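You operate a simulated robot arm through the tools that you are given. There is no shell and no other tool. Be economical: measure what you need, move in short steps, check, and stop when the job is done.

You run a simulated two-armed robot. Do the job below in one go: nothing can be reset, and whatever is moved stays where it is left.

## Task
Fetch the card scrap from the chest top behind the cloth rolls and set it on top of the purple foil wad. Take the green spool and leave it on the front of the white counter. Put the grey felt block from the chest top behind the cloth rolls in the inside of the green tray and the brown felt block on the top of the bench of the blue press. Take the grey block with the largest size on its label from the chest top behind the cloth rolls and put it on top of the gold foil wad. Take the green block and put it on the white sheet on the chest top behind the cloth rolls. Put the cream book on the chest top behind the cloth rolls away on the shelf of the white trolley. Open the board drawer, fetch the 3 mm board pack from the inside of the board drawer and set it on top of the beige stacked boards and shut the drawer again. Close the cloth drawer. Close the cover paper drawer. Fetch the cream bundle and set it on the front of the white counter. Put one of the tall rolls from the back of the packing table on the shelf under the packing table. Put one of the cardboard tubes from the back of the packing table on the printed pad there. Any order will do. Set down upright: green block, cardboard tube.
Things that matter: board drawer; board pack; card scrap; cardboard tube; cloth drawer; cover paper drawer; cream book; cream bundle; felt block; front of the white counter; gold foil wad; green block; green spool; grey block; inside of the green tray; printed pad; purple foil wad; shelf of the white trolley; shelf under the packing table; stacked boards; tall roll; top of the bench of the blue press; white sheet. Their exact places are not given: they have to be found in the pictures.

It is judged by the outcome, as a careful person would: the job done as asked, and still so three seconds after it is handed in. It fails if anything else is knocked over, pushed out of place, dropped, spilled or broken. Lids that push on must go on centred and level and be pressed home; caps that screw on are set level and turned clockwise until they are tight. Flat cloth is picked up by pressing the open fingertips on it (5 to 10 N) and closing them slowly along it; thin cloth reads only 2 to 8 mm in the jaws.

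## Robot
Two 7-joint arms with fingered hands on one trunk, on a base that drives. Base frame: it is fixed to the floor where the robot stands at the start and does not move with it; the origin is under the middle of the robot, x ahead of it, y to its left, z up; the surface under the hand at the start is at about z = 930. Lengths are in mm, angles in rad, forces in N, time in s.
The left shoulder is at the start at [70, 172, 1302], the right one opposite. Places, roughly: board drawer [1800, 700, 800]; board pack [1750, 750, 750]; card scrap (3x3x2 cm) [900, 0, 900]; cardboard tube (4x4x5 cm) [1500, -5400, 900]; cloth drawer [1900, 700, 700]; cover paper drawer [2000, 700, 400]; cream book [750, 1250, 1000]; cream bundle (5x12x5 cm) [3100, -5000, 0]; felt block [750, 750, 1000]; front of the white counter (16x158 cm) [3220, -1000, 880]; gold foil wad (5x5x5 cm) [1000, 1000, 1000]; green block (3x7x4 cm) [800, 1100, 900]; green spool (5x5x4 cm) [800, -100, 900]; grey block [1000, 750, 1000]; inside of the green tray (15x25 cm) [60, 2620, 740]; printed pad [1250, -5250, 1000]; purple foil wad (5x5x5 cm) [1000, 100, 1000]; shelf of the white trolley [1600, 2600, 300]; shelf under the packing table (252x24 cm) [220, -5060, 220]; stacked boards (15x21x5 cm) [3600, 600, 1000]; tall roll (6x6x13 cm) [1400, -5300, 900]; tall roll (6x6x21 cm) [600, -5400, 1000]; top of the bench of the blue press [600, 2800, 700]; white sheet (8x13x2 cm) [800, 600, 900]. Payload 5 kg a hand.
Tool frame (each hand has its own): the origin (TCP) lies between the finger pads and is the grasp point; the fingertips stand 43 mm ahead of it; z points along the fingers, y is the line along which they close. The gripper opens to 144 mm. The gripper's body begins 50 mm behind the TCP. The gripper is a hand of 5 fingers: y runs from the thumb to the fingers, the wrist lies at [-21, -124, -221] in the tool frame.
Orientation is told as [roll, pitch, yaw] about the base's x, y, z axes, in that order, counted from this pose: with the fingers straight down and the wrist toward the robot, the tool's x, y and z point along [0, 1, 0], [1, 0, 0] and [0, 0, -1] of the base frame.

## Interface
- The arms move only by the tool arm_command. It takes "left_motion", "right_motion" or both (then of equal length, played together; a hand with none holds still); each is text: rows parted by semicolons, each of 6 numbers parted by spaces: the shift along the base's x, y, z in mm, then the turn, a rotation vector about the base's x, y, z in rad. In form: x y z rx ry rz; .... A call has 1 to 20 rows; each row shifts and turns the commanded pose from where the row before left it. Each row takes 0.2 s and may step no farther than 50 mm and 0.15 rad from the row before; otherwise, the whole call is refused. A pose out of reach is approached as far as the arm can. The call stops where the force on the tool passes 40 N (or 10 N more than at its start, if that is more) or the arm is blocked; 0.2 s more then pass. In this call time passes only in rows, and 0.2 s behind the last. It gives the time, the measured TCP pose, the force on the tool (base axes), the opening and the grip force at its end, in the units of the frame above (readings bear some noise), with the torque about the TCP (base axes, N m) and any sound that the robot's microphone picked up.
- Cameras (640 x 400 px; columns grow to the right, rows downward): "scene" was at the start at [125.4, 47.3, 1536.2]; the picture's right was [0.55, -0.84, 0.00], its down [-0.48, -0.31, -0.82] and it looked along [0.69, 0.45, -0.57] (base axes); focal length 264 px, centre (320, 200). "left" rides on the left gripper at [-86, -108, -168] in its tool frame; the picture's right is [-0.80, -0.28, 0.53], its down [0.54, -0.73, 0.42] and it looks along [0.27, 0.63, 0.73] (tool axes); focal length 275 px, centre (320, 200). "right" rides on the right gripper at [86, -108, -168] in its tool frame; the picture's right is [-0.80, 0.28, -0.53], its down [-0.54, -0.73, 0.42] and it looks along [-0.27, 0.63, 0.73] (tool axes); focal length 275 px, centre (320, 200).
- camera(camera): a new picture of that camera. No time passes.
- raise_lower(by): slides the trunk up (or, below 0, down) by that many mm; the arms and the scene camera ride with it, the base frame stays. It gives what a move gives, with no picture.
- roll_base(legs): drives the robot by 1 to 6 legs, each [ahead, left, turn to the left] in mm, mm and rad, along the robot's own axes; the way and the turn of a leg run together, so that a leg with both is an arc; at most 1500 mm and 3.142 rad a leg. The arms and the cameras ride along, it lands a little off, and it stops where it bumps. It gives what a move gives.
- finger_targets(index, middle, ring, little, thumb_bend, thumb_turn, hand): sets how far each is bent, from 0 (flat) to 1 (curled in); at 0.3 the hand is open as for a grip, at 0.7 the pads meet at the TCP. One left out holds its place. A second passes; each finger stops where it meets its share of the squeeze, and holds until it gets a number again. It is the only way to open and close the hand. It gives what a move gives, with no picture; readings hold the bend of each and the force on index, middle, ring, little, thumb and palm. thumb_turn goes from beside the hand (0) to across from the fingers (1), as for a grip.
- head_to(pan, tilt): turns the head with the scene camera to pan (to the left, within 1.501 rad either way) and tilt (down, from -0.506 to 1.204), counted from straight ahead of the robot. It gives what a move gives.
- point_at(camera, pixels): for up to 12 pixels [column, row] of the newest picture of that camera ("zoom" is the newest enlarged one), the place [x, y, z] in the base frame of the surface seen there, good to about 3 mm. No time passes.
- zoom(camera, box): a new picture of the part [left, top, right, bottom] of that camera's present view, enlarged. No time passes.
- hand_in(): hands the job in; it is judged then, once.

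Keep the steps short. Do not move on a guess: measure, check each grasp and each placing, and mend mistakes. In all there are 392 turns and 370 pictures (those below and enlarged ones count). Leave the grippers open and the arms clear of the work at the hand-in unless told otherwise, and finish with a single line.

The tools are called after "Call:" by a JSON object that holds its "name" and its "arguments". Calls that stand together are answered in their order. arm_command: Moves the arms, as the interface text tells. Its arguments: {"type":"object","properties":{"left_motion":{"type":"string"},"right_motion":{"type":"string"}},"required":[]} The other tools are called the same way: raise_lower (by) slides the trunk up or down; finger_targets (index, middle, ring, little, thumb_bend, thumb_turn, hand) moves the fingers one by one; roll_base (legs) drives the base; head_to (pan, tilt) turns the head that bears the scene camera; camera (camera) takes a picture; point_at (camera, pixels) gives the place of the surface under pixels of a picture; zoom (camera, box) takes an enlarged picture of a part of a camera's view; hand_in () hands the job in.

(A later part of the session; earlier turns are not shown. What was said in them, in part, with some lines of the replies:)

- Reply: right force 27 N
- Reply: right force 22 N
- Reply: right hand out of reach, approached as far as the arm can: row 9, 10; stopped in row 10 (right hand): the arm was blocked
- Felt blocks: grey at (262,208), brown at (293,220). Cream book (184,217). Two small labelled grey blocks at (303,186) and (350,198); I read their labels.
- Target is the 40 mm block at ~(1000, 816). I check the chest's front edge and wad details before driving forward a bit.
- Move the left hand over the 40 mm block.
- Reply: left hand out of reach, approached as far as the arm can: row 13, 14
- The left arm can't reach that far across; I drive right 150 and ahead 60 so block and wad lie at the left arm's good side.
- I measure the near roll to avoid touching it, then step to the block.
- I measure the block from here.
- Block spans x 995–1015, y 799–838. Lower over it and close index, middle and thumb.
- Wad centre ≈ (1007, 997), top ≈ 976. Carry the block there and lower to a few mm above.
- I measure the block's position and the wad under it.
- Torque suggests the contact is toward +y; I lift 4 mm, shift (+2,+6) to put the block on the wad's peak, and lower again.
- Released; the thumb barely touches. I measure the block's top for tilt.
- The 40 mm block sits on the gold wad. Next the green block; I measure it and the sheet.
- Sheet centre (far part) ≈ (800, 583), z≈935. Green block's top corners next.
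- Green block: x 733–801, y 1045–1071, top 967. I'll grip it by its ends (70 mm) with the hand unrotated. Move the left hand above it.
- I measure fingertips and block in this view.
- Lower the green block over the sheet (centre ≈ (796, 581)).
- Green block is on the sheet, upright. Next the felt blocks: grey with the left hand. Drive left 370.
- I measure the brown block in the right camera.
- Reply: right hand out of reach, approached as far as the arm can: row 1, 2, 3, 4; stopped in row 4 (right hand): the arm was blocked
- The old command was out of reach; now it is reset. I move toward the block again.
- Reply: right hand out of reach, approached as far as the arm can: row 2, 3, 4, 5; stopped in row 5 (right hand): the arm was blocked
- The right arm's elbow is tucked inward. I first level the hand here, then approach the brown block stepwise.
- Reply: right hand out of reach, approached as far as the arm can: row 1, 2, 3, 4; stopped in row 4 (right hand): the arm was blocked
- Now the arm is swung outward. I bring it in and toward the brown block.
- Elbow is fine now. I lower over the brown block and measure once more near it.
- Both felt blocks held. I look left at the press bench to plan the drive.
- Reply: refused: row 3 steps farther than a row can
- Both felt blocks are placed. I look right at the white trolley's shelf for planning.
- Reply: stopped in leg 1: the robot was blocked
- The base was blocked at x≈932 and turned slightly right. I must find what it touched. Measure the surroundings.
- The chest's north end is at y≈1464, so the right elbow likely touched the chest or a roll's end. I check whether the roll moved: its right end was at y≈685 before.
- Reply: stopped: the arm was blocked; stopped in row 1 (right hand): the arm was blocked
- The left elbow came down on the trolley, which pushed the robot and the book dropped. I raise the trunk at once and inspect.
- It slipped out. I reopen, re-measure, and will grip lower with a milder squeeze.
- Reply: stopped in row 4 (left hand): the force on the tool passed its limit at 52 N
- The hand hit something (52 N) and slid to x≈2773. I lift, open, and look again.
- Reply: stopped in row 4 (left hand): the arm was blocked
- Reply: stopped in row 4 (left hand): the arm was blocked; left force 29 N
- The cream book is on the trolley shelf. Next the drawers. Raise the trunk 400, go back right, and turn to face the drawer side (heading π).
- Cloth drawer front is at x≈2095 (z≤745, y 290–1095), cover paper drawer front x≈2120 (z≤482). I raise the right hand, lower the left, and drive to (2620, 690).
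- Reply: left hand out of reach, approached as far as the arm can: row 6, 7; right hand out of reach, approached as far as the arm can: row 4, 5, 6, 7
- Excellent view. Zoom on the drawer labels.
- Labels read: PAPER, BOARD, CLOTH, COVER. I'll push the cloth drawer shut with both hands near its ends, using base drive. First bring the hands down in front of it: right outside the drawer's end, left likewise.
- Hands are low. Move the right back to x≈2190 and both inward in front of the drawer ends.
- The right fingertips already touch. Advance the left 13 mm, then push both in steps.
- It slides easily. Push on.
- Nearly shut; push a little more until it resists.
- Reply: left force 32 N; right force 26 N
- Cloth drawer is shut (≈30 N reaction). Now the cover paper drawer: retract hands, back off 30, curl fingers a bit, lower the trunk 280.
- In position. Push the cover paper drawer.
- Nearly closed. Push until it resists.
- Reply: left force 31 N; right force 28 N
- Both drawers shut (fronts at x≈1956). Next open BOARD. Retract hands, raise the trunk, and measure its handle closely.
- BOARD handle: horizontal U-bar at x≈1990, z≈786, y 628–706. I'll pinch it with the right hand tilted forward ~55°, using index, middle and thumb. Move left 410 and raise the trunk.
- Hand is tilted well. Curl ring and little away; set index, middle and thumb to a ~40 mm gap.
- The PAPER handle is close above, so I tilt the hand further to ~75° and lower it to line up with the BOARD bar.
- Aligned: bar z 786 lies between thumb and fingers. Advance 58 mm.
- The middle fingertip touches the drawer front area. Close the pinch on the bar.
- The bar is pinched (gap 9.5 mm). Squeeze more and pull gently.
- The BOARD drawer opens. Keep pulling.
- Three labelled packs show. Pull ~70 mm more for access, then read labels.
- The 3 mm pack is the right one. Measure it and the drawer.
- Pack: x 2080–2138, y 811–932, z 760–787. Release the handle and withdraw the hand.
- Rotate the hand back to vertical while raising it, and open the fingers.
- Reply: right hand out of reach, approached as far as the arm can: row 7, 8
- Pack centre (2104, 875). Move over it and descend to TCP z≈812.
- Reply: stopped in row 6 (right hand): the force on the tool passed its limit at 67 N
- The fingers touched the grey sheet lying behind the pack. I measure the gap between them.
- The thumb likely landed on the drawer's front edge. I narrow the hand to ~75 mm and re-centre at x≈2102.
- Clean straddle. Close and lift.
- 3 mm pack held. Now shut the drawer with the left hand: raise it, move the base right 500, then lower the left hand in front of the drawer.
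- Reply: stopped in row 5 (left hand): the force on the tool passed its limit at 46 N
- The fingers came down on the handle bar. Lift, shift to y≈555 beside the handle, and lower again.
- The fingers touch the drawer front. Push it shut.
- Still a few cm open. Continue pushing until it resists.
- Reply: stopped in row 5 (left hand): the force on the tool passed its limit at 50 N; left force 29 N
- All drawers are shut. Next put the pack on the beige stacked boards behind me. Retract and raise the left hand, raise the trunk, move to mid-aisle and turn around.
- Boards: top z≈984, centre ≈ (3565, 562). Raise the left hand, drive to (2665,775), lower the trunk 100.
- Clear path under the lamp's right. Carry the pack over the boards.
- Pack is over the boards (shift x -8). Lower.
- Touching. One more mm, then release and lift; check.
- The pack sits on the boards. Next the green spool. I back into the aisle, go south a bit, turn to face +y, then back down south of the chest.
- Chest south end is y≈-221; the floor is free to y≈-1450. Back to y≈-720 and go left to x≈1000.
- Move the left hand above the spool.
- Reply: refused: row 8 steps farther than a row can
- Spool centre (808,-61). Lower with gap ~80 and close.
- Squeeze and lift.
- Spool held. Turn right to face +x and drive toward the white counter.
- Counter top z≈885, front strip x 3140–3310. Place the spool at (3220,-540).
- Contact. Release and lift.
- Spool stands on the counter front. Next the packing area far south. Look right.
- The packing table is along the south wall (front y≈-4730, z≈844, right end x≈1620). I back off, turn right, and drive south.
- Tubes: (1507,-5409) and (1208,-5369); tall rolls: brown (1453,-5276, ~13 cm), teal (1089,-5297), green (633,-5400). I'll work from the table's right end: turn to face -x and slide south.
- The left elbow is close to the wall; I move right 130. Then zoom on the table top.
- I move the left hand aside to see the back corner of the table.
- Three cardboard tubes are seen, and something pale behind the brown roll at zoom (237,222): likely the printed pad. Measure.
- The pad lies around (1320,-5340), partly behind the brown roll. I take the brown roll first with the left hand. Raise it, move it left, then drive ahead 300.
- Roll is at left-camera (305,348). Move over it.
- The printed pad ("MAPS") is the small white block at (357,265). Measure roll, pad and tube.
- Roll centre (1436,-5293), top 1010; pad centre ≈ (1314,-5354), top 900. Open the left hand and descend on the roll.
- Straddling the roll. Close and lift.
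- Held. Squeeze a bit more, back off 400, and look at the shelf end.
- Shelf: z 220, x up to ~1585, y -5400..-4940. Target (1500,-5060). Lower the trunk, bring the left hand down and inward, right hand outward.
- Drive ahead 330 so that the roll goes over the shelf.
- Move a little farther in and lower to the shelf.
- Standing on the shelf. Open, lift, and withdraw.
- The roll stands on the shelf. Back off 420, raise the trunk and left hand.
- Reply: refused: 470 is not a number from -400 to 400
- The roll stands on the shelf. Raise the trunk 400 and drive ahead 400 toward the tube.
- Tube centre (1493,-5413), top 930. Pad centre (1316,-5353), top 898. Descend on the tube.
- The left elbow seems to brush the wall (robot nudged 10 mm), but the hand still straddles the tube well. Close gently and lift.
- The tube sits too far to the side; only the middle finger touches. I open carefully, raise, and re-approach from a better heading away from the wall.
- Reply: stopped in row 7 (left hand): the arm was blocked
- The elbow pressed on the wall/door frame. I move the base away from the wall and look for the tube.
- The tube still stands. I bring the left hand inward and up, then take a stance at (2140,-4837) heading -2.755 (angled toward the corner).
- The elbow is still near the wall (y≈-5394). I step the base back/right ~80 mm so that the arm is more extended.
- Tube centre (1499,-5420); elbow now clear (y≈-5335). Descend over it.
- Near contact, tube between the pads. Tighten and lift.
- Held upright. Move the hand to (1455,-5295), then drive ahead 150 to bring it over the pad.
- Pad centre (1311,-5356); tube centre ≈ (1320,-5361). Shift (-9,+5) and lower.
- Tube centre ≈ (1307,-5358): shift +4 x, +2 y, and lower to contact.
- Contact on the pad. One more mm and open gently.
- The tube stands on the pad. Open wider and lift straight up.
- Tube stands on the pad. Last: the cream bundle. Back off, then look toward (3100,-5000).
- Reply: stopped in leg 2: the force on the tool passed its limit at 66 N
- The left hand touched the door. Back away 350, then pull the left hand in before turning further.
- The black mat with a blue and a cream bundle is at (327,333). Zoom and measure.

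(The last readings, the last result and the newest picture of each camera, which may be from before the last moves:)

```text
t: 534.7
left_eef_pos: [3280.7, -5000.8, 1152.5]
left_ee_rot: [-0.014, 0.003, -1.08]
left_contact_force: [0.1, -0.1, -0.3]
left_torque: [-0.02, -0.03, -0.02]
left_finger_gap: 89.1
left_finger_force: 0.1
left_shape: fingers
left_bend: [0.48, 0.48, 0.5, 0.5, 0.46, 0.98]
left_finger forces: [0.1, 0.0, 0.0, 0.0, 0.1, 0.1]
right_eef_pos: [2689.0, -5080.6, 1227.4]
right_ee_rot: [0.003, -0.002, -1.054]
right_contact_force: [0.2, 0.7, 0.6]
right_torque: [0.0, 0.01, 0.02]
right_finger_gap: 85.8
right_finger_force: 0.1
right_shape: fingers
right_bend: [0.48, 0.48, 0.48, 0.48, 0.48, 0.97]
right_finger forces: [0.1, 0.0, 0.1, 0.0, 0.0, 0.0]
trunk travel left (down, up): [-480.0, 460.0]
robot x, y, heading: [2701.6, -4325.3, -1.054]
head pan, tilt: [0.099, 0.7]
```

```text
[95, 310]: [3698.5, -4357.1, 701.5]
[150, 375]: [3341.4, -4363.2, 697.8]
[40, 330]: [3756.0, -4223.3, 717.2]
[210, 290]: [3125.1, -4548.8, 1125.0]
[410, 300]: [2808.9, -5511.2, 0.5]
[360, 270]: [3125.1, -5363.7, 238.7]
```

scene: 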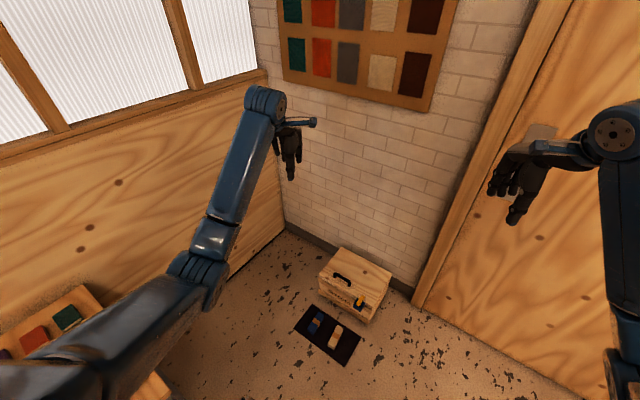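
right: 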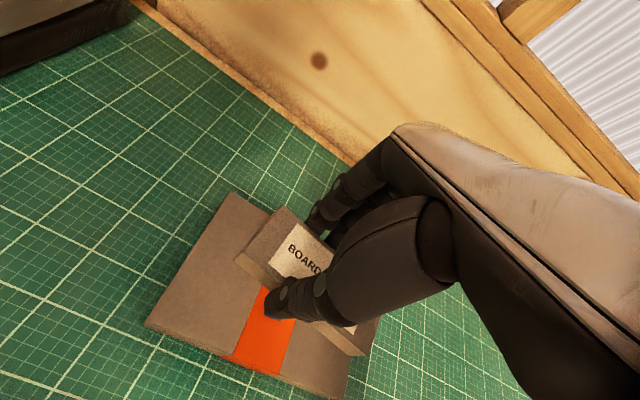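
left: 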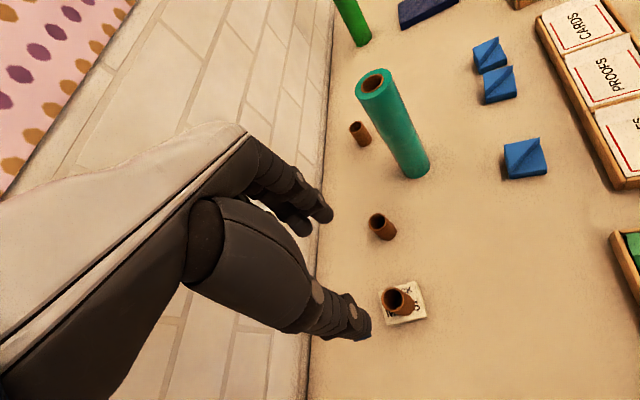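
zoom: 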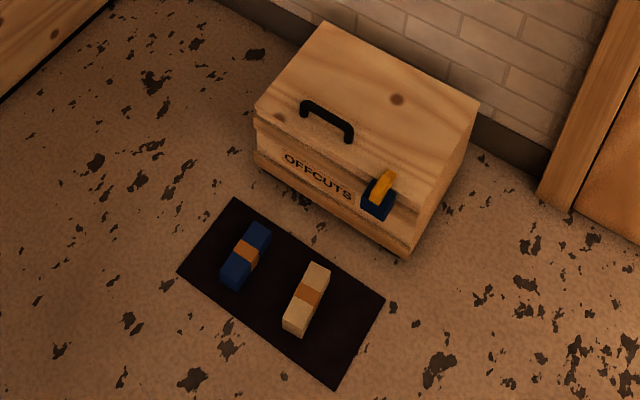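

Call:
{"name": "point_at", "arguments": {"camera": "zoom", "pixels": [[313, 268], [324, 275], [308, 295], [290, 320], [303, 327], [298, 335], [312, 305], [247, 255], [262, 230], [235, 275]]}}

```text
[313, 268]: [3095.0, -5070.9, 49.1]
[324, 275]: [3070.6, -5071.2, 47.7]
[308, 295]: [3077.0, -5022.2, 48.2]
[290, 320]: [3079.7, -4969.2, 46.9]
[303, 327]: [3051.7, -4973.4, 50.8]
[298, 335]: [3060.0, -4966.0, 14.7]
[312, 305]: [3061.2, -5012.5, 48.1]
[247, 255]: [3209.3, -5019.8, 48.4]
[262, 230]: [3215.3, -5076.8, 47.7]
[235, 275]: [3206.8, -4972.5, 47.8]
```

Cream bundle centre (3075,-5021), long axis nearly along y, top z 48. I'll take it with the right hand from (2408,-4910) facing +x (heading 0.166). First pull the left hand in, then turn and go.

Call:
{"name": "arm_command", "arguments": {"left_motion": "-24 42 0 0 0 0; -24 42 0 0 0 0; -24 42 0 0 0 0; -24 42 0 0 0 0; -24 42 0 0 0 0; -24 42 0 0 0 0"}}

Call:
{"name": "roll_base", "arguments": {"legs": [[-300, 0, 0], [0, 0, 1.22]]}}

Call:
{"name": "camera", "arguments": {"camera": "scene"}}

```text
t: 536.1
left_eef_pos: [3136.4, -4747.4, 1153.8]
left_ee_rot: [-0.014, 0.003, -1.079]
left_contact_force: [-0.4, 0.6, 0.0]
left_torque: [0.0, -0.06, 0.04]
left_finger_gap: 89.3
left_finger_force: 0.0
left_shape: fingers
left_bend: [0.48, 0.48, 0.5, 0.5, 0.46, 0.98]
left_finger forces: [0.0, 0.0, 0.0, 0.0, 0.0, 0.0]
right_eef_pos: [2688.1, -5079.4, 1228.4]
right_ee_rot: [0.004, -0.003, -1.057]
right_contact_force: [-0.6, -0.3, 0.2]
right_torque: [-0.02, -0.02, 0.01]
right_finger_gap: 86.0
right_finger_force: 0.0
right_shape: fingers
right_bend: [0.48, 0.48, 0.48, 0.48, 0.48, 0.97]
right_finger forces: [0.0, 0.0, 0.1, 0.1, 0.1, 0.0]
trunk travel left (down, up): [-480.0, 460.0]
robot x, y, heading: [2699.7, -4323.2, -1.056]
head pan, tilt: [0.099, 0.7]
```

```text
t: 541.2
left_eef_pos: [3098.5, -3793.9, 1153.9]
left_ee_rot: [-0.014, 0.003, 0.155]
left_contact_force: [-0.2, 0.2, -0.5]
left_torque: [-0.03, -0.01, 0.02]
left_finger_gap: 89.4
left_finger_force: 0.0
left_shape: fingers
left_bend: [0.48, 0.48, 0.5, 0.5, 0.46, 0.98]
left_finger forces: [0.0, 0.1, 0.0, 0.0, 0.0, 0.0]
right_eef_pos: [3263.7, -4327.7, 1227.4]
right_ee_rot: [0.003, -0.001, 0.179]
right_contact_force: [-0.2, 0.0, -0.1]
right_torque: [0.02, -0.03, 0.01]
right_finger_gap: 85.8
right_finger_force: 0.1
right_shape: fingers
right_bend: [0.48, 0.48, 0.48, 0.48, 0.48, 0.97]
right_finger forces: [0.0, 0.1, 0.0, 0.0, 0.0, 0.0]
trunk travel left (down, up): [-480.0, 460.0]
robot x, y, heading: [2555.3, -4066.4, 0.18]
head pan, tilt: [0.099, 0.7]
```

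```text
114 pictures are left
```

scene: 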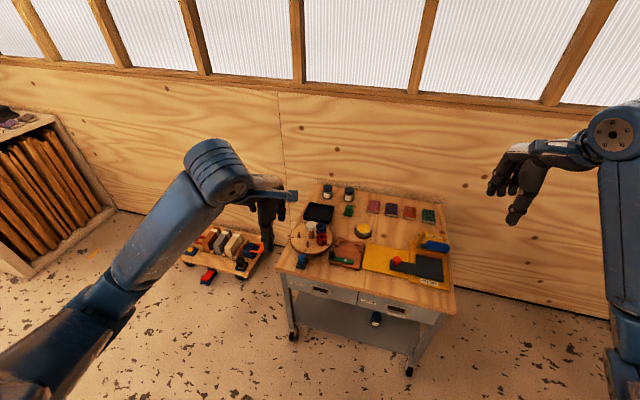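

Drive to the pick-up stance.

Call:
{"name": "roll_base", "arguments": {"legs": [[-296, 0, -0.012], [0, -800, 0]]}}

Call:
{"name": "arm_command", "arguments": {"right_motion": "-20 35 -10 0 0 0; -20 35 -10 0 0 0; -10 35 -20 0 0 0; -5 35 -20 0 0 0; -5 10 -30 0 0 0"}}

Call:
{"name": "camera", "arguments": {"camera": "right"}}

Call:
{"name": "head_to", "arguments": {"pan": -0.2, "tilt": 0.9}}

Call:
{"name": "camera", "arguments": {"camera": "scene"}}

```text
t: 547.1
left_eef_pos: [2944.3, -4636.6, 1154.0]
left_ee_rot: [-0.015, 0.003, 0.15]
left_contact_force: [0.6, 0.0, 0.4]
left_torque: [0.01, -0.01, 0.02]
left_finger_gap: 89.0
left_finger_force: 0.1
left_shape: fingers
left_bend: [0.48, 0.48, 0.5, 0.5, 0.46, 0.98]
left_finger forces: [0.0, 0.0, 0.0, 0.1, 0.1, 0.0]
right_eef_pos: [3107.2, -5170.2, 1227.5]
right_ee_rot: [0.003, -0.002, 0.177]
right_contact_force: [-0.1, 1.2, 0.4]
right_torque: [-0.03, -0.02, 0.03]
right_finger_gap: 85.8
right_finger_force: 0.0
right_shape: fingers
right_bend: [0.48, 0.48, 0.48, 0.48, 0.48, 0.97]
right_finger forces: [0.1, 0.1, 0.0, 0.1, 0.1, 0.0]
trunk travel left (down, up): [-480.0, 460.0]
robot x, y, heading: [2397.3, -4911.5, 0.176]
head pan, tilt: [0.099, 0.7]
```

```text
t: 548.3
left_eef_pos: [2943.8, -4637.6, 1153.9]
left_ee_rot: [-0.011, 0.001, 0.151]
left_contact_force: [-0.1, 0.2, -0.5]
left_torque: [0.0, 0.02, 0.01]
left_finger_gap: 89.7
left_finger_force: 0.1
left_shape: fingers
left_bend: [0.48, 0.48, 0.5, 0.5, 0.46, 0.98]
left_finger forces: [0.0, 0.0, 0.0, 0.1, 0.0, 0.0]
right_eef_pos: [3046.6, -5020.3, 1138.3]
right_ee_rot: [0.007, -0.005, 0.174]
right_contact_force: [-0.3, -0.7, 0.3]
right_torque: [0.01, -0.01, 0.01]
right_finger_gap: 85.9
right_finger_force: 0.0
right_shape: fingers
right_bend: [0.48, 0.48, 0.48, 0.48, 0.48, 0.98]
right_finger forces: [0.1, 0.0, 0.1, 0.0, 0.0, 0.1]
trunk travel left (down, up): [-480.0, 460.0]
robot x, y, heading: [2398.5, -4911.1, 0.174]
head pan, tilt: [0.099, 0.7]
```

```text
113 pictures are left
```

right: 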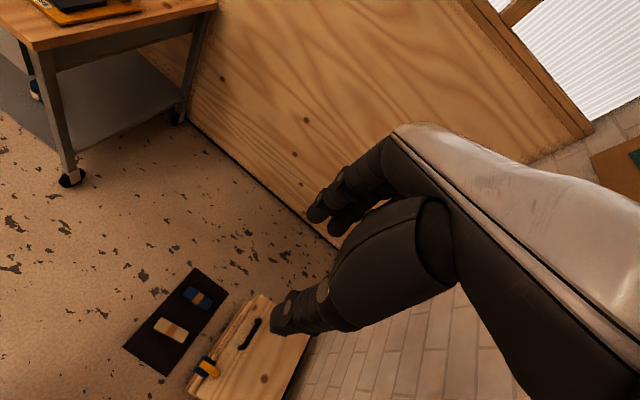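

```text
t: 549.1
left_eef_pos: [2943.6, -4636.8, 1153.7]
left_ee_rot: [-0.014, 0.003, 0.15]
left_contact_force: [-0.2, -0.4, 0.1]
left_torque: [-0.04, 0.01, 0.01]
left_finger_gap: 89.3
left_finger_force: 0.0
left_shape: fingers
left_bend: [0.48, 0.48, 0.5, 0.5, 0.46, 0.98]
left_finger forces: [0.0, 0.1, 0.0, 0.1, 0.0, 0.0]
right_eef_pos: [3048.1, -5021.4, 1137.5]
right_ee_rot: [0.004, -0.001, 0.174]
right_contact_force: [0.3, -0.5, -0.2]
right_torque: [0.02, 0.03, 0.03]
right_finger_gap: 85.5
right_finger_force: 0.1
right_shape: fingers
right_bend: [0.48, 0.48, 0.48, 0.48, 0.48, 0.98]
right_finger forces: [0.0, 0.0, 0.0, 0.0, 0.0, 0.1]
trunk travel left (down, up): [-480.0, 460.0]
robot x, y, heading: [2397.1, -4907.5, 0.172]
head pan, tilt: [-0.201, 0.901]
```

```text
112 pictures are left
```

scene: 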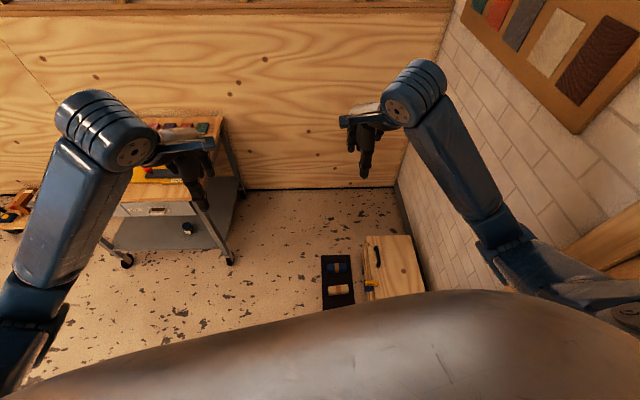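

Call:
{"name": "point_at", "arguments": {"camera": "scene", "pixels": [[495, 230], [510, 250], [480, 190], [560, 270]]}}

Call:
{"name": "raise_lower", "arguments": {"by": -240}}

Call:
{"name": "raise_lower", "arguments": {"by": -230}}

Call:
{"name": "camera", "arguments": {"camera": "right"}}

```text
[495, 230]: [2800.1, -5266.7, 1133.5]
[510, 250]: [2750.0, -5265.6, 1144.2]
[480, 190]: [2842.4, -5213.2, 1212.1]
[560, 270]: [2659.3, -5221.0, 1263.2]
```

```text
t: 551.6
left_eef_pos: [2943.9, -4636.9, 913.2]
left_ee_rot: [-0.014, 0.004, 0.15]
left_contact_force: [-0.5, -0.4, 1.1]
left_torque: [0.0, 0.0, -0.01]
left_finger_gap: 89.3
left_finger_force: 0.0
left_shape: fingers
left_bend: [0.48, 0.48, 0.5, 0.5, 0.46, 0.98]
left_finger forces: [0.1, 0.0, 0.0, 0.0, 0.1, 0.0]
right_eef_pos: [3046.6, -5021.0, 897.5]
right_ee_rot: [0.004, -0.001, 0.176]
right_contact_force: [0.9, 0.3, -0.2]
right_torque: [0.03, -0.01, -0.03]
right_finger_gap: 85.5
right_finger_force: 0.1
right_shape: fingers
right_bend: [0.48, 0.48, 0.48, 0.48, 0.48, 0.98]
right_finger forces: [0.0, 0.0, 0.0, 0.0, 0.1, 0.0]
trunk travel left (down, up): [-240.0, 700.0]
robot x, y, heading: [2398.4, -4908.1, 0.178]
head pan, tilt: [-0.201, 0.901]
```

```text
t: 554.0
left_eef_pos: [2943.3, -4636.6, 684.0]
left_ee_rot: [-0.013, 0.004, 0.15]
left_contact_force: [0.7, 0.6, -0.3]
left_torque: [-0.01, 0.01, -0.06]
left_finger_gap: 89.4
left_finger_force: 0.1
left_shape: fingers
left_bend: [0.48, 0.48, 0.5, 0.5, 0.46, 0.98]
left_finger forces: [0.1, 0.0, 0.0, 0.0, 0.0, 0.0]
right_eef_pos: [3047.6, -5020.6, 666.8]
right_ee_rot: [0.002, -0.002, 0.177]
right_contact_force: [-0.2, -0.1, -0.2]
right_torque: [-0.02, 0.03, 0.01]
right_finger_gap: 85.7
right_finger_force: 0.0
right_shape: fingers
right_bend: [0.48, 0.48, 0.48, 0.48, 0.48, 0.98]
right_finger forces: [0.0, 0.1, 0.0, 0.1, 0.0, 0.0]
trunk travel left (down, up): [-10.0, 930.0]
robot x, y, heading: [2398.6, -4906.1, 0.175]
head pan, tilt: [-0.201, 0.901]
```

```text
111 pictures are left
```

right: 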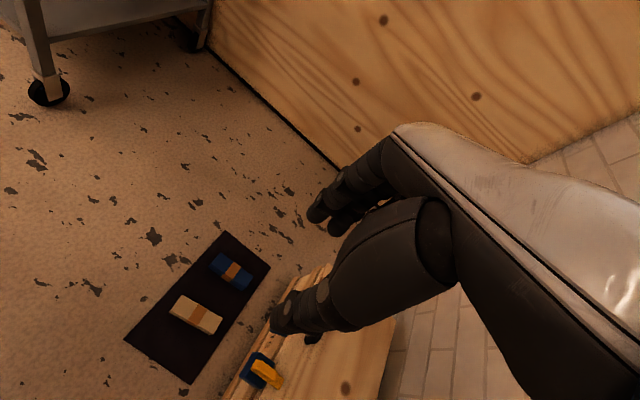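

Call:
{"name": "point_at", "arguments": {"camera": "right", "pixels": [[182, 297], [172, 312], [210, 332], [219, 318], [196, 313], [215, 265], [222, 258], [245, 283]]}}

Call:
{"name": "arm_command", "arguments": {"right_motion": "4 2 -45 0 0 0; 4 2 -45 0 0 0; 4 2 -45 0 0 0; 4 2 -45 0 0 0; 4 2 -45 0 0 0; 4 2 -45 0 0 0; 4 1 -45 0 0 0; 0 0 -40 0 0 0"}}

Call:
{"name": "camera", "arguments": {"camera": "right"}}

```text
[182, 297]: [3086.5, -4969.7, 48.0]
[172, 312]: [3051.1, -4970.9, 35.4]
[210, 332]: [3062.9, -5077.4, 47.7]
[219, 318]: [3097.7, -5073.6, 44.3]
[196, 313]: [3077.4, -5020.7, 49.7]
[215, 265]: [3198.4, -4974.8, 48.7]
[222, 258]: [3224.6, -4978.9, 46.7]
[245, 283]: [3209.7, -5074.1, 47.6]
```

```text
t: 555.8
left_eef_pos: [2944.1, -4637.1, 683.4]
left_ee_rot: [-0.014, 0.004, 0.149]
left_contact_force: [-0.2, -0.1, 0.9]
left_torque: [-0.03, 0.0, 0.02]
left_finger_gap: 89.5
left_finger_force: 0.1
left_shape: fingers
left_bend: [0.48, 0.48, 0.5, 0.5, 0.46, 0.98]
left_finger forces: [0.0, 0.1, 0.0, 0.0, 0.0, 0.1]
right_eef_pos: [3075.9, -5008.6, 312.1]
right_ee_rot: [0.005, -0.003, 0.175]
right_contact_force: [0.1, -0.5, 1.0]
right_torque: [-0.01, 0.0, 0.04]
right_finger_gap: 85.7
right_finger_force: 0.0
right_shape: fingers
right_bend: [0.48, 0.48, 0.48, 0.48, 0.48, 0.98]
right_finger forces: [0.1, 0.0, 0.0, 0.0, 0.0, 0.0]
trunk travel left (down, up): [-10.0, 930.0]
robot x, y, heading: [2397.3, -4905.4, 0.173]
head pan, tilt: [-0.201, 0.901]
```

```text
110 pictures are left
```

right: 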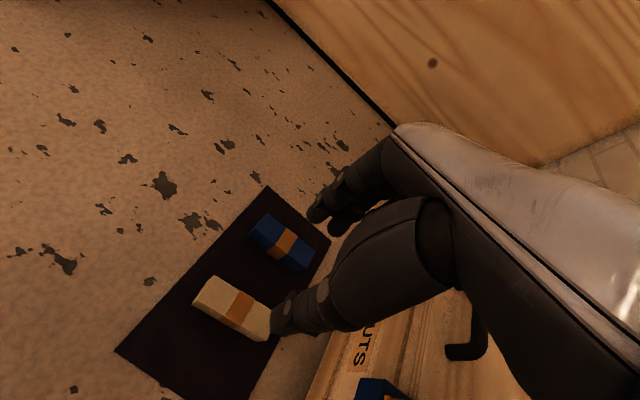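

Call:
{"name": "point_at", "arguments": {"camera": "right", "pixels": [[214, 279], [196, 302], [262, 338], [270, 312], [235, 308], [205, 290], [245, 320]]}}

```text
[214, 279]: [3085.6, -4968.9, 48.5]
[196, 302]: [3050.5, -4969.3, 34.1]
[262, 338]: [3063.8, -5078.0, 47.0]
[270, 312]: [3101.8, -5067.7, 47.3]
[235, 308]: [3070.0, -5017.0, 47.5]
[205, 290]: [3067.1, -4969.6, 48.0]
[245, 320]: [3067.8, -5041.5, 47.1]
```

Aligned. Open slightly and lower to TCP z≈60.

Call:
{"name": "arm_command", "arguments": {"right_motion": "-1 0 -45 0 0 0; -1 0 -45 0 0 0; 0 0 -45 0 0 0; 0 0 -45 0 0 0; 0 0 -45 0 0 0; 0 0 -26 0 0 0"}}

Call:
{"name": "zoom", "arguments": {"camera": "right", "box": [180, 180, 380, 360]}}

```text
t: 557.2
left_eef_pos: [2942.8, -4637.1, 683.4]
left_ee_rot: [-0.014, 0.003, 0.15]
left_contact_force: [-0.6, 1.2, 0.5]
left_torque: [-0.01, 0.0, 0.01]
left_finger_gap: 89.4
left_finger_force: 0.0
left_shape: fingers
left_bend: [0.48, 0.48, 0.5, 0.5, 0.46, 0.98]
left_finger forces: [0.0, 0.0, 0.0, 0.0, 0.0, 0.0]
right_eef_pos: [3072.4, -5007.6, 59.5]
right_ee_rot: [0.005, -0.003, 0.178]
right_contact_force: [-0.6, 0.4, 0.3]
right_torque: [0.04, 0.05, -0.01]
right_finger_gap: 85.9
right_finger_force: 0.1
right_shape: fingers
right_bend: [0.48, 0.48, 0.48, 0.48, 0.48, 0.98]
right_finger forces: [0.0, 0.1, 0.1, 0.0, 0.1, 0.0]
trunk travel left (down, up): [-10.0, 930.0]
robot x, y, heading: [2404.1, -4910.0, 0.178]
head pan, tilt: [-0.201, 0.901]
```

```text
2.22 times, centred on (280, 270) of right
```

zoom: 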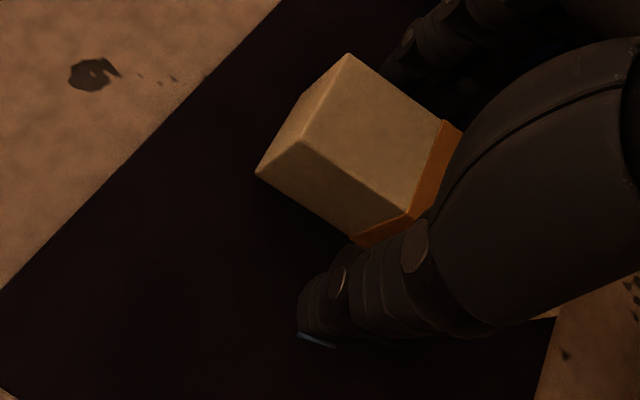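

Straddling the bundle. Close in two stages and lift.

Call:
{"name": "finger_targets", "arguments": {"hand": "right", "index": 0.61, "middle": 0.61, "ring": 0.61, "little": 0.61, "thumb_bend": 0.61}}

Call:
{"name": "finger_targets", "arguments": {"hand": "right", "index": 0.7, "middle": 0.7, "ring": 0.69, "little": 0.68, "thumb_bend": 0.71}}

Call:
{"name": "arm_command", "arguments": {"right_motion": "0 0 20 0 0 0; 0 0 40 0 0 0"}}

Call:
{"name": "camera", "arguments": {"camera": "right"}}

```text
t: 558.2
left_eef_pos: [2943.8, -4636.1, 683.9]
left_ee_rot: [-0.015, 0.002, 0.147]
left_contact_force: [0.1, 0.0, -0.5]
left_torque: [-0.05, 0.01, 0.01]
left_finger_gap: 89.5
left_finger_force: 0.1
left_shape: fingers
left_bend: [0.48, 0.48, 0.5, 0.5, 0.46, 0.98]
left_finger forces: [0.0, 0.0, 0.0, 0.0, 0.0, 0.0]
right_eef_pos: [3073.4, -5007.6, 60.2]
right_ee_rot: [0.003, -0.002, 0.176]
right_contact_force: [0.1, 0.3, 0.7]
right_torque: [-0.01, -0.02, 0.01]
right_finger_gap: 45.8
right_finger_force: 2.5
right_shape: fingers
right_bend: [0.59, 0.6, 0.61, 0.61, 0.59, 0.97]
right_finger forces: [1.9, 1.2, 0.0, 0.0, 2.7, 0.1]
trunk travel left (down, up): [-10.0, 930.0]
robot x, y, heading: [2396.6, -4903.9, 0.174]
head pan, tilt: [-0.201, 0.901]
```

```text
t: 559.2
left_eef_pos: [2943.8, -4635.1, 684.1]
left_ee_rot: [-0.014, 0.003, 0.15]
left_contact_force: [-1.1, -0.1, 0.1]
left_torque: [-0.03, 0.04, -0.04]
left_finger_gap: 89.2
left_finger_force: 0.1
left_shape: fingers
left_bend: [0.48, 0.48, 0.5, 0.5, 0.46, 0.98]
left_finger forces: [0.1, 0.0, 0.0, 0.0, 0.0, 0.0]
right_eef_pos: [3073.3, -5006.6, 60.5]
right_ee_rot: [0.005, -0.002, 0.175]
right_contact_force: [0.0, -1.0, 1.2]
right_torque: [0.02, 0.1, 0.04]
right_finger_gap: 43.0
right_finger_force: 18.5
right_shape: fingers
right_bend: [0.62, 0.66, 0.68, 0.68, 0.6, 0.96]
right_finger forces: [9.9, 6.8, 1.5, 0.0, 18.6, 0.0]
trunk travel left (down, up): [-10.0, 930.0]
robot x, y, heading: [2398.4, -4907.3, 0.177]
head pan, tilt: [-0.201, 0.901]
```

```text
t: 559.8
left_eef_pos: [2942.3, -4635.9, 684.4]
left_ee_rot: [-0.015, 0.003, 0.151]
left_contact_force: [0.1, -0.5, 0.6]
left_torque: [0.02, 0.02, 0.01]
left_finger_gap: 89.4
left_finger_force: 0.0
left_shape: fingers
left_bend: [0.48, 0.48, 0.5, 0.5, 0.46, 0.98]
left_finger forces: [0.0, 0.0, 0.0, 0.0, 0.0, 0.0]
right_eef_pos: [3072.9, -5007.3, 121.5]
right_ee_rot: [0.005, -0.001, 0.176]
right_contact_force: [-0.5, 0.2, -1.8]
right_torque: [0.03, -0.06, -0.03]
right_finger_gap: 43.2
right_finger_force: 18.5
right_shape: fingers
right_bend: [0.62, 0.66, 0.68, 0.68, 0.6, 0.95]
right_finger forces: [10.6, 6.3, 1.3, 0.0, 18.4, 0.0]
trunk travel left (down, up): [-10.0, 930.0]
robot x, y, heading: [2399.3, -4906.0, 0.171]
head pan, tilt: [-0.201, 0.901]
```

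```text
108 pictures are left
```

right: 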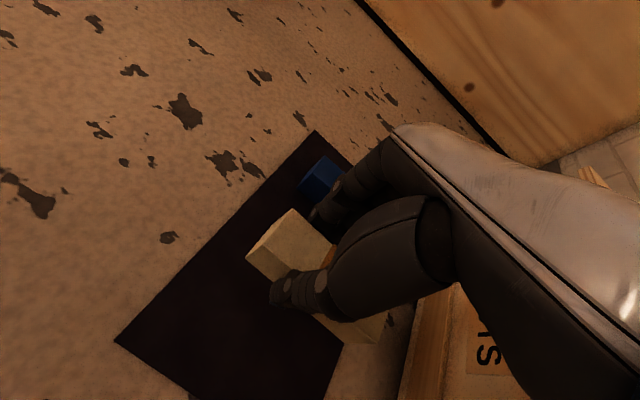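

Bundle held level. Raise it, then raise the trunk and drive north to the counter.

Call:
{"name": "arm_command", "arguments": {"right_motion": "0 0 45 0 0 0; 0 0 45 0 0 0; 0 0 45 0 0 0; 0 0 45 0 0 0; 0 0 45 0 0 0; 0 0 45 0 0 0; 0 0 45 0 0 0; 0 0 45 0 0 0; 0 0 45 0 0 0; 0 0 45 0 0 0; 0 0 45 0 0 0; 0 0 45 0 0 0"}}

Call:
{"name": "raise_lower", "arguments": {"by": 400}}

Call:
{"name": "roll_base", "arguments": {"legs": [[0, 0, -0.175], [0, 1400, 0], [0, 1400, 0], [0, 850, 0]]}}

Call:
{"name": "head_to", "arguments": {"pan": -0.1, "tilt": 0.6}}

Call:
{"name": "camera", "arguments": {"camera": "scene"}}

```text
t: 562.4
left_eef_pos: [2943.9, -4637.2, 684.0]
left_ee_rot: [-0.014, 0.002, 0.149]
left_contact_force: [0.3, -0.9, -0.5]
left_torque: [0.12, -0.01, 0.02]
left_finger_gap: 89.4
left_finger_force: 0.1
left_shape: fingers
left_bend: [0.48, 0.48, 0.5, 0.5, 0.46, 0.98]
left_finger forces: [0.0, 0.0, 0.0, 0.1, 0.0, 0.0]
right_eef_pos: [3072.9, -5009.4, 660.0]
right_ee_rot: [0.005, 0.0, 0.175]
right_contact_force: [-1.4, 0.2, -1.7]
right_torque: [-0.03, -0.07, -0.02]
right_finger_gap: 42.8
right_finger_force: 17.6
right_shape: fingers
right_bend: [0.62, 0.66, 0.68, 0.68, 0.61, 0.95]
right_finger forces: [10.6, 6.0, 1.1, 0.1, 17.9, 0.0]
trunk travel left (down, up): [-10.0, 930.0]
robot x, y, heading: [2401.5, -4909.5, 0.172]
head pan, tilt: [-0.201, 0.901]
```

```text
t: 566.3
left_eef_pos: [2943.6, -4637.3, 1084.0]
left_ee_rot: [-0.015, 0.004, 0.152]
left_contact_force: [0.1, -0.4, 0.8]
left_torque: [0.04, -0.01, 0.02]
left_finger_gap: 88.9
left_finger_force: 0.0
left_shape: fingers
left_bend: [0.48, 0.48, 0.5, 0.5, 0.46, 0.98]
left_finger forces: [0.0, 0.0, 0.0, 0.0, 0.0, 0.0]
right_eef_pos: [3072.9, -5008.4, 1061.9]
right_ee_rot: [0.004, -0.002, 0.177]
right_contact_force: [-0.3, 0.0, -1.1]
right_torque: [0.03, -0.01, -0.01]
right_finger_gap: 42.9
right_finger_force: 17.8
right_shape: fingers
right_bend: [0.62, 0.66, 0.68, 0.68, 0.61, 0.95]
right_finger forces: [10.6, 6.0, 1.2, 0.0, 17.8, 0.1]
trunk travel left (down, up): [-410.0, 530.0]
robot x, y, heading: [2393.4, -4906.2, 0.174]
head pan, tilt: [-0.201, 0.901]
```

```text
t: 584.7
left_eef_pos: [3027.0, -1073.0, 1083.8]
left_ee_rot: [-0.013, 0.005, -0.037]
left_contact_force: [-0.2, 0.2, -0.1]
left_torque: [0.01, -0.01, 0.01]
left_finger_gap: 89.6
left_finger_force: 0.0
left_shape: fingers
left_bend: [0.48, 0.48, 0.5, 0.5, 0.46, 0.98]
left_finger forces: [0.1, 0.1, 0.0, 0.0, 0.1, 0.0]
right_eef_pos: [3085.4, -1461.5, 1061.1]
right_ee_rot: [0.004, -0.001, -0.012]
right_contact_force: [0.6, 0.7, -1.6]
right_torque: [0.03, -0.01, 0.01]
right_finger_gap: 42.9
right_finger_force: 17.8
right_shape: fingers
right_bend: [0.62, 0.66, 0.68, 0.68, 0.61, 0.95]
right_finger forces: [10.4, 6.0, 1.1, 0.0, 17.7, 0.0]
trunk travel left (down, up): [-410.0, 530.0]
robot x, y, heading: [2442.4, -1239.0, -0.01]
head pan, tilt: [-0.201, 0.901]
```

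```text
t: 585.5
left_eef_pos: [3027.2, -1072.7, 1084.1]
left_ee_rot: [-0.015, 0.004, -0.036]
left_contact_force: [0.5, 0.7, 0.0]
left_torque: [0.02, -0.01, -0.01]
left_finger_gap: 89.3
left_finger_force: 0.1
left_shape: fingers
left_bend: [0.48, 0.48, 0.5, 0.5, 0.46, 0.98]
left_finger forces: [0.0, 0.1, 0.1, 0.0, 0.0, 0.0]
right_eef_pos: [3086.4, -1462.6, 1061.7]
right_ee_rot: [0.004, -0.002, -0.01]
right_contact_force: [-0.2, -0.4, -2.0]
right_torque: [0.02, -0.01, 0.01]
right_finger_gap: 42.7
right_finger_force: 17.1
right_shape: fingers
right_bend: [0.62, 0.66, 0.68, 0.68, 0.61, 0.95]
right_finger forces: [10.5, 6.0, 1.2, 0.0, 17.6, 0.0]
trunk travel left (down, up): [-410.0, 530.0]
robot x, y, heading: [2444.3, -1236.3, -0.008]
head pan, tilt: [-0.099, 0.6]
```

```text
107 pictures are left
```

scene: 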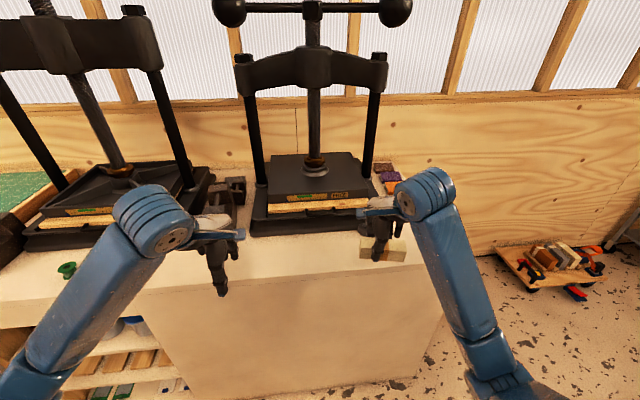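

Call:
{"name": "point_at", "arguments": {"camera": "scene", "pixels": [[430, 245], [440, 265], [330, 245], [300, 250], [320, 268], [330, 230], [280, 230], [68, 270]]}}

```text
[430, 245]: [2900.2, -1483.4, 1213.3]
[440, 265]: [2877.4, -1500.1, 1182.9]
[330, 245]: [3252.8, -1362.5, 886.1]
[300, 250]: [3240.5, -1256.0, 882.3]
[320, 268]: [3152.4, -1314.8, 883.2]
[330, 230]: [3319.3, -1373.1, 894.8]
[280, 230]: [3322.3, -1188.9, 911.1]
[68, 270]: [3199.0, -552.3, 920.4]
```

Counter top z≈884 there; press base starts at x≈3320. Drive left 212, reach forward, and lower.

Call:
{"name": "roll_base", "arguments": {"legs": [[0, 212, 0.008]]}}

Call:
{"name": "arm_command", "arguments": {"right_motion": "33 0 0 0 0 0; 34 0 0 0 0 0; 34 0 0 0 0 0; 34 0 0 0 0 0; 0 0 -30 0 0 0; 0 0 -30 0 0 0; 0 0 -30 0 0 0; 0 0 -15 0 0 0"}}

Call:
{"name": "camera", "arguments": {"camera": "right"}}

```text
t: 587.2
left_eef_pos: [3026.5, -853.0, 1082.7]
left_ee_rot: [-0.015, 0.004, -0.028]
left_contact_force: [-0.4, 1.1, -0.1]
left_torque: [0.0, 0.0, -0.01]
left_finger_gap: 89.5
left_finger_force: 0.1
left_shape: fingers
left_bend: [0.48, 0.48, 0.5, 0.5, 0.46, 0.98]
left_finger forces: [0.0, 0.0, 0.1, 0.0, 0.0, 0.0]
right_eef_pos: [3089.1, -1242.5, 1061.0]
right_ee_rot: [0.004, -0.002, -0.003]
right_contact_force: [0.6, 0.1, -0.1]
right_torque: [0.0, -0.01, 0.0]
right_finger_gap: 43.1
right_finger_force: 17.2
right_shape: fingers
right_bend: [0.62, 0.66, 0.68, 0.68, 0.61, 0.95]
right_finger forces: [10.5, 5.8, 1.1, 0.0, 17.6, 0.0]
trunk travel left (down, up): [-410.0, 530.0]
robot x, y, heading: [2440.6, -1025.9, -0.005]
head pan, tilt: [-0.099, 0.6]
```

```text
t: 589.0
left_eef_pos: [3026.0, -854.5, 1083.8]
left_ee_rot: [-0.013, 0.003, -0.028]
left_contact_force: [0.9, 0.9, 0.2]
left_torque: [0.02, -0.01, 0.0]
left_finger_gap: 89.2
left_finger_force: 0.0
left_shape: fingers
left_bend: [0.48, 0.48, 0.5, 0.5, 0.46, 0.98]
left_finger forces: [0.0, 0.0, 0.0, 0.0, 0.0, 0.0]
right_eef_pos: [3224.7, -1241.2, 956.2]
right_ee_rot: [0.004, -0.002, 0.0]
right_contact_force: [-0.1, -1.2, -1.1]
right_torque: [0.03, 0.01, -0.02]
right_finger_gap: 42.8
right_finger_force: 17.4
right_shape: fingers
right_bend: [0.62, 0.66, 0.68, 0.68, 0.61, 0.95]
right_finger forces: [10.4, 6.0, 1.1, 0.0, 17.6, 0.0]
trunk travel left (down, up): [-410.0, 530.0]
robot x, y, heading: [2447.1, -1026.4, -0.006]
head pan, tilt: [-0.099, 0.6]
```

```text
106 pictures are left
```

right: 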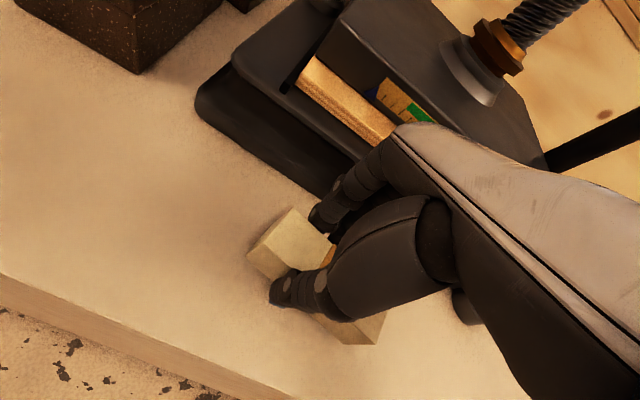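

Lower to contact.

Call:
{"name": "arm_command", "arguments": {"right_motion": "-3 0 -5 0 0 0"}}

Call:
{"name": "arm_command", "arguments": {"right_motion": "0 0 -4 0 0 0"}}

Call:
{"name": "arm_command", "arguments": {"right_motion": "0 0 -3 0 0 0"}}

```text
t: 589.4
left_eef_pos: [3026.7, -853.9, 1083.2]
left_ee_rot: [-0.013, 0.002, -0.029]
left_contact_force: [-1.3, -0.1, 1.0]
left_torque: [0.04, -0.02, 0.0]
left_finger_gap: 89.3
left_finger_force: 0.1
left_shape: fingers
left_bend: [0.48, 0.48, 0.5, 0.5, 0.46, 0.98]
left_finger forces: [0.0, 0.0, 0.0, 0.1, 0.1, 0.0]
right_eef_pos: [3221.6, -1243.7, 951.8]
right_ee_rot: [0.003, -0.002, -0.002]
right_contact_force: [-0.2, -0.7, -0.7]
right_torque: [0.0, -0.05, 0.01]
right_finger_gap: 42.9
right_finger_force: 18.0
right_shape: fingers
right_bend: [0.62, 0.66, 0.68, 0.68, 0.61, 0.95]
right_finger forces: [10.5, 6.1, 1.1, 0.0, 17.6, 0.0]
trunk travel left (down, up): [-410.0, 530.0]
robot x, y, heading: [2441.7, -1022.8, 0.001]
head pan, tilt: [-0.099, 0.6]
```

```text
t: 589.8
left_eef_pos: [3026.8, -853.8, 1084.4]
left_ee_rot: [-0.015, 0.004, -0.027]
left_contact_force: [0.6, 0.4, -0.2]
left_torque: [-0.01, -0.01, 0.0]
left_finger_gap: 89.2
left_finger_force: 0.0
left_shape: fingers
left_bend: [0.48, 0.48, 0.5, 0.5, 0.46, 0.98]
left_finger forces: [0.0, 0.1, 0.1, 0.1, 0.0, 0.1]
right_eef_pos: [3220.0, -1242.5, 947.6]
right_ee_rot: [0.005, -0.001, -0.002]
right_contact_force: [-0.3, 0.3, -0.7]
right_torque: [-0.02, 0.0, -0.01]
right_finger_gap: 42.9
right_finger_force: 17.7
right_shape: fingers
right_bend: [0.62, 0.66, 0.68, 0.68, 0.61, 0.95]
right_finger forces: [10.6, 5.9, 1.1, 0.1, 17.6, 0.0]
trunk travel left (down, up): [-410.0, 530.0]
robot x, y, heading: [2442.3, -1024.5, -0.002]
head pan, tilt: [-0.099, 0.6]
```

```text
t: 590.2
left_eef_pos: [3026.6, -853.9, 1084.3]
left_ee_rot: [-0.014, 0.003, -0.031]
left_contact_force: [0.0, -0.1, 0.5]
left_torque: [0.01, 0.03, 0.02]
left_finger_gap: 89.3
left_finger_force: 0.2
left_shape: fingers
left_bend: [0.48, 0.48, 0.5, 0.5, 0.46, 0.98]
left_finger forces: [0.0, 0.0, 0.0, 0.0, 0.0, 0.1]
right_eef_pos: [3221.3, -1241.3, 945.7]
right_ee_rot: [0.003, -0.001, -0.001]
right_contact_force: [0.4, 0.2, -1.4]
right_torque: [0.03, -0.04, 0.01]
right_finger_gap: 42.7
right_finger_force: 17.4
right_shape: fingers
right_bend: [0.62, 0.66, 0.68, 0.68, 0.61, 0.95]
right_finger forces: [10.5, 6.0, 1.1, 0.0, 17.6, 0.0]
trunk travel left (down, up): [-410.0, 530.0]
robot x, y, heading: [2440.1, -1024.1, -0.005]
head pan, tilt: [-0.099, 0.6]
```

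Call:
{"name": "arm_command", "arguments": {"right_motion": "0 0 -3 0 0 0"}}

Call:
{"name": "arm_command", "arguments": {"right_motion": "0 0 -2 0 0 0"}}

```text
t: 590.6
left_eef_pos: [3026.7, -853.3, 1083.7]
left_ee_rot: [-0.014, 0.003, -0.027]
left_contact_force: [0.1, 0.3, 0.3]
left_torque: [-0.05, 0.05, 0.02]
left_finger_gap: 89.4
left_finger_force: 0.0
left_shape: fingers
left_bend: [0.48, 0.48, 0.5, 0.5, 0.46, 0.98]
left_finger forces: [0.0, 0.0, 0.0, 0.1, 0.0, 0.1]
right_eef_pos: [3220.2, -1243.4, 941.8]
right_ee_rot: [0.002, -0.002, -0.001]
right_contact_force: [0.1, 0.6, -0.3]
right_torque: [-0.07, 0.04, -0.03]
right_finger_gap: 42.8
right_finger_force: 18.6
right_shape: fingers
right_bend: [0.62, 0.66, 0.68, 0.68, 0.61, 0.95]
right_finger forces: [10.2, 6.1, 1.3, 0.1, 17.7, 0.0]
trunk travel left (down, up): [-410.0, 530.0]
robot x, y, heading: [2444.3, -1025.7, -0.008]
head pan, tilt: [-0.099, 0.6]
```

```text
t: 591.0
left_eef_pos: [3027.0, -854.1, 1084.1]
left_ee_rot: [-0.013, 0.003, -0.028]
left_contact_force: [-0.3, -0.6, 0.2]
left_torque: [0.01, 0.0, 0.03]
left_finger_gap: 89.1
left_finger_force: 0.1
left_shape: fingers
left_bend: [0.48, 0.48, 0.5, 0.5, 0.46, 0.98]
left_finger forces: [0.1, 0.1, 0.1, 0.0, 0.0, 0.0]
right_eef_pos: [3220.3, -1241.0, 940.3]
right_ee_rot: [0.003, -0.004, -0.002]
right_contact_force: [1.8, -0.1, 6.4]
right_torque: [0.0, 0.17, 0.02]
right_finger_gap: 42.6
right_finger_force: 19.2
right_shape: fingers
right_bend: [0.62, 0.66, 0.68, 0.68, 0.61, 0.95]
right_finger forces: [11.2, 6.7, 1.6, 0.1, 18.3, 0.1]
trunk travel left (down, up): [-410.0, 530.0]
robot x, y, heading: [2444.0, -1022.9, -0.005]
head pan, tilt: [-0.099, 0.6]
```

Down. Release, lift and withdraw.

Call:
{"name": "finger_targets", "arguments": {"hand": "right", "index": 0.5, "middle": 0.5, "ring": 0.5, "little": 0.5, "thumb_bend": 0.49}}

Call:
{"name": "arm_command", "arguments": {"right_motion": "0 0 15 0 0 0; 0 0 40 0 0 0; 0 0 45 0 0 0; 0 0 45 0 0 0; -40 0 0 0 0 0; -40 0 0 0 0 0; -40 0 0 0 0 0"}}

Call:
{"name": "roll_base", "arguments": {"legs": [[-300, 0, 0]]}}

Call:
{"name": "camera", "arguments": {"camera": "scene"}}

```text
t: 592.0
left_eef_pos: [3026.6, -853.4, 1083.3]
left_ee_rot: [-0.014, 0.003, -0.028]
left_contact_force: [0.0, 0.1, -0.3]
left_torque: [0.02, 0.0, 0.0]
left_finger_gap: 89.5
left_finger_force: 0.0
left_shape: fingers
left_bend: [0.48, 0.48, 0.5, 0.5, 0.46, 0.98]
left_finger forces: [0.1, 0.0, 0.0, 0.0, 0.0, 0.1]
right_eef_pos: [3220.5, -1241.9, 940.9]
right_ee_rot: [0.003, -0.002, -0.002]
right_contact_force: [-0.4, -0.2, -0.3]
right_torque: [-0.01, 0.02, -0.01]
right_finger_gap: 79.6
right_finger_force: 0.1
right_shape: fingers
right_bend: [0.5, 0.5, 0.5, 0.5, 0.49, 0.97]
right_finger forces: [0.1, 0.0, 0.0, 0.0, 0.1, 0.1]
trunk travel left (down, up): [-410.0, 530.0]
robot x, y, heading: [2440.4, -1024.8, -0.007]
head pan, tilt: [-0.099, 0.6]
```

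```text
t: 593.6
left_eef_pos: [3024.6, -854.9, 1084.3]
left_ee_rot: [-0.013, 0.001, -0.026]
left_contact_force: [-0.4, -1.1, 1.0]
left_torque: [0.07, 0.01, 0.0]
left_finger_gap: 89.2
left_finger_force: 0.0
left_shape: fingers
left_bend: [0.48, 0.48, 0.5, 0.5, 0.46, 0.98]
left_finger forces: [0.0, 0.0, 0.0, 0.0, 0.1, 0.0]
right_eef_pos: [3099.2, -1243.5, 1085.6]
right_ee_rot: [0.005, -0.003, -0.001]
right_contact_force: [-0.4, -0.5, 0.4]
right_torque: [0.06, -0.04, -0.01]
right_finger_gap: 79.7
right_finger_force: 0.2
right_shape: fingers
right_bend: [0.5, 0.5, 0.5, 0.5, 0.49, 0.97]
right_finger forces: [0.1, 0.1, 0.0, 0.0, 0.0, 0.1]
trunk travel left (down, up): [-410.0, 530.0]
robot x, y, heading: [2444.4, -1024.3, -0.002]
head pan, tilt: [-0.099, 0.6]
```

```text
t: 595.6
left_eef_pos: [2725.7, -854.4, 1084.1]
left_ee_rot: [-0.014, 0.003, -0.031]
left_contact_force: [-0.7, -0.1, -0.1]
left_torque: [-0.02, 0.0, -0.03]
left_finger_gap: 89.2
left_finger_force: 0.0
left_shape: fingers
left_bend: [0.48, 0.48, 0.5, 0.5, 0.46, 0.98]
left_finger forces: [0.0, 0.1, 0.0, 0.0, 0.0, 0.1]
right_eef_pos: [2798.5, -1243.2, 1084.9]
right_ee_rot: [0.003, -0.002, -0.004]
right_contact_force: [-0.3, 0.4, -0.1]
right_torque: [-0.02, -0.04, 0.04]
right_finger_gap: 80.3
right_finger_force: 0.1
right_shape: fingers
right_bend: [0.5, 0.5, 0.5, 0.5, 0.49, 0.97]
right_finger forces: [0.1, 0.0, 0.0, 0.0, 0.0, 0.0]
trunk travel left (down, up): [-410.0, 530.0]
robot x, y, heading: [2140.2, -1020.6, -0.01]
head pan, tilt: [-0.099, 0.6]
```

```text
105 pictures are left
```

scene: 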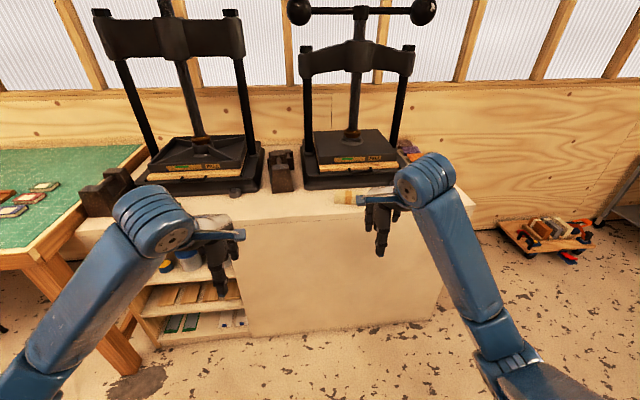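

Bundle is placed. Finally verify the chest top: turn left and look.

Call:
{"name": "roll_base", "arguments": {"legs": [[0, 0, 1.6]]}}

Call:
{"name": "head_to", "arguments": {"pan": 0.6, "tilt": 0.35}}

Call:
{"name": "camera", "arguments": {"camera": "scene"}}

Call:
{"name": "zoom", "arguments": {"camera": "scene", "box": [200, 150, 440, 300]}}

```text
t: 599.9
left_eef_pos: [1957.5, -442.2, 1083.7]
left_ee_rot: [-0.015, 0.004, 1.565]
left_contact_force: [0.0, 0.0, -0.3]
left_torque: [-0.03, -0.01, 0.0]
left_finger_gap: 89.3
left_finger_force: 0.0
left_shape: fingers
left_bend: [0.48, 0.48, 0.5, 0.5, 0.46, 0.98]
left_finger forces: [0.0, 0.1, 0.1, 0.1, 0.0, 0.0]
right_eef_pos: [2344.7, -359.6, 1084.8]
right_ee_rot: [0.002, -0.003, 1.592]
right_contact_force: [0.4, -0.8, 0.4]
right_torque: [0.05, -0.02, 0.0]
right_finger_gap: 80.0
right_finger_force: 0.0
right_shape: fingers
right_bend: [0.5, 0.5, 0.5, 0.5, 0.49, 0.97]
right_finger forces: [0.0, 0.0, 0.1, 0.0, 0.0, 0.0]
trunk travel left (down, up): [-410.0, 530.0]
robot x, y, heading: [2143.5, -1021.2, 1.591]
head pan, tilt: [-0.099, 0.6]
```

```text
t: 601.0
left_eef_pos: [1958.6, -442.7, 1083.9]
left_ee_rot: [-0.014, 0.005, 1.567]
left_contact_force: [-0.4, -0.1, -0.5]
left_torque: [0.01, 0.02, 0.01]
left_finger_gap: 89.3
left_finger_force: 0.1
left_shape: fingers
left_bend: [0.48, 0.48, 0.5, 0.5, 0.46, 0.98]
left_finger forces: [0.0, 0.0, 0.0, 0.0, 0.0, 0.0]
right_eef_pos: [2344.3, -359.5, 1083.3]
right_ee_rot: [0.004, -0.001, 1.592]
right_contact_force: [-0.5, -0.3, 0.1]
right_torque: [-0.04, 0.0, 0.0]
right_finger_gap: 80.6
right_finger_force: 0.1
right_shape: fingers
right_bend: [0.5, 0.5, 0.5, 0.5, 0.49, 0.97]
right_finger forces: [0.0, 0.0, 0.1, 0.1, 0.1, 0.0]
trunk travel left (down, up): [-410.0, 530.0]
robot x, y, heading: [2141.9, -1023.5, 1.59]
head pan, tilt: [0.6, 0.351]
```

```text
104 pictures are left
```

scene: 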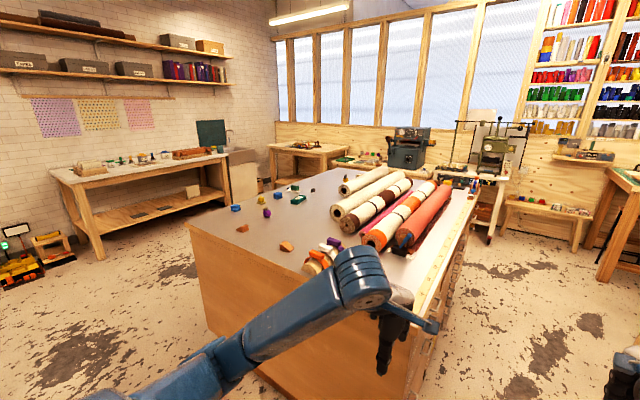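

```text
2.67 times, centred on (320, 225) of scene
```

zoom: 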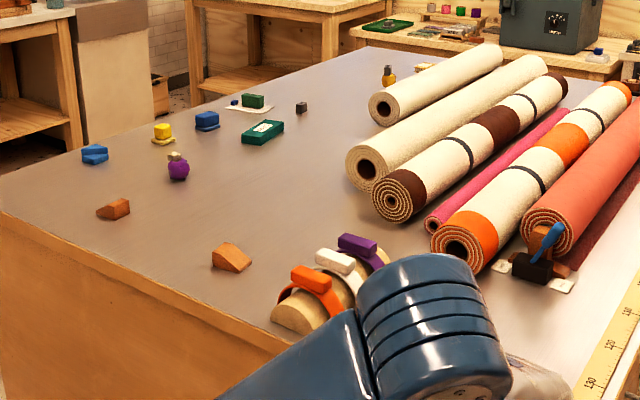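

Everything is in place: the scrap is on the purple wad, the 40 mm block is on the gold wad, and the green block is on the sheet. The hands are open and clear, so I hand in.

Call:
{"name": "hand_in", "arguments": {}}

```text
The job is handed in.
```

All items are placed and all three drawers are shut, and the job is handed in; on the way the cream book was dropped once and picked up again, and I bumped the trolley, the chest end, a bench leg, the wall and the door, with no visible damage.
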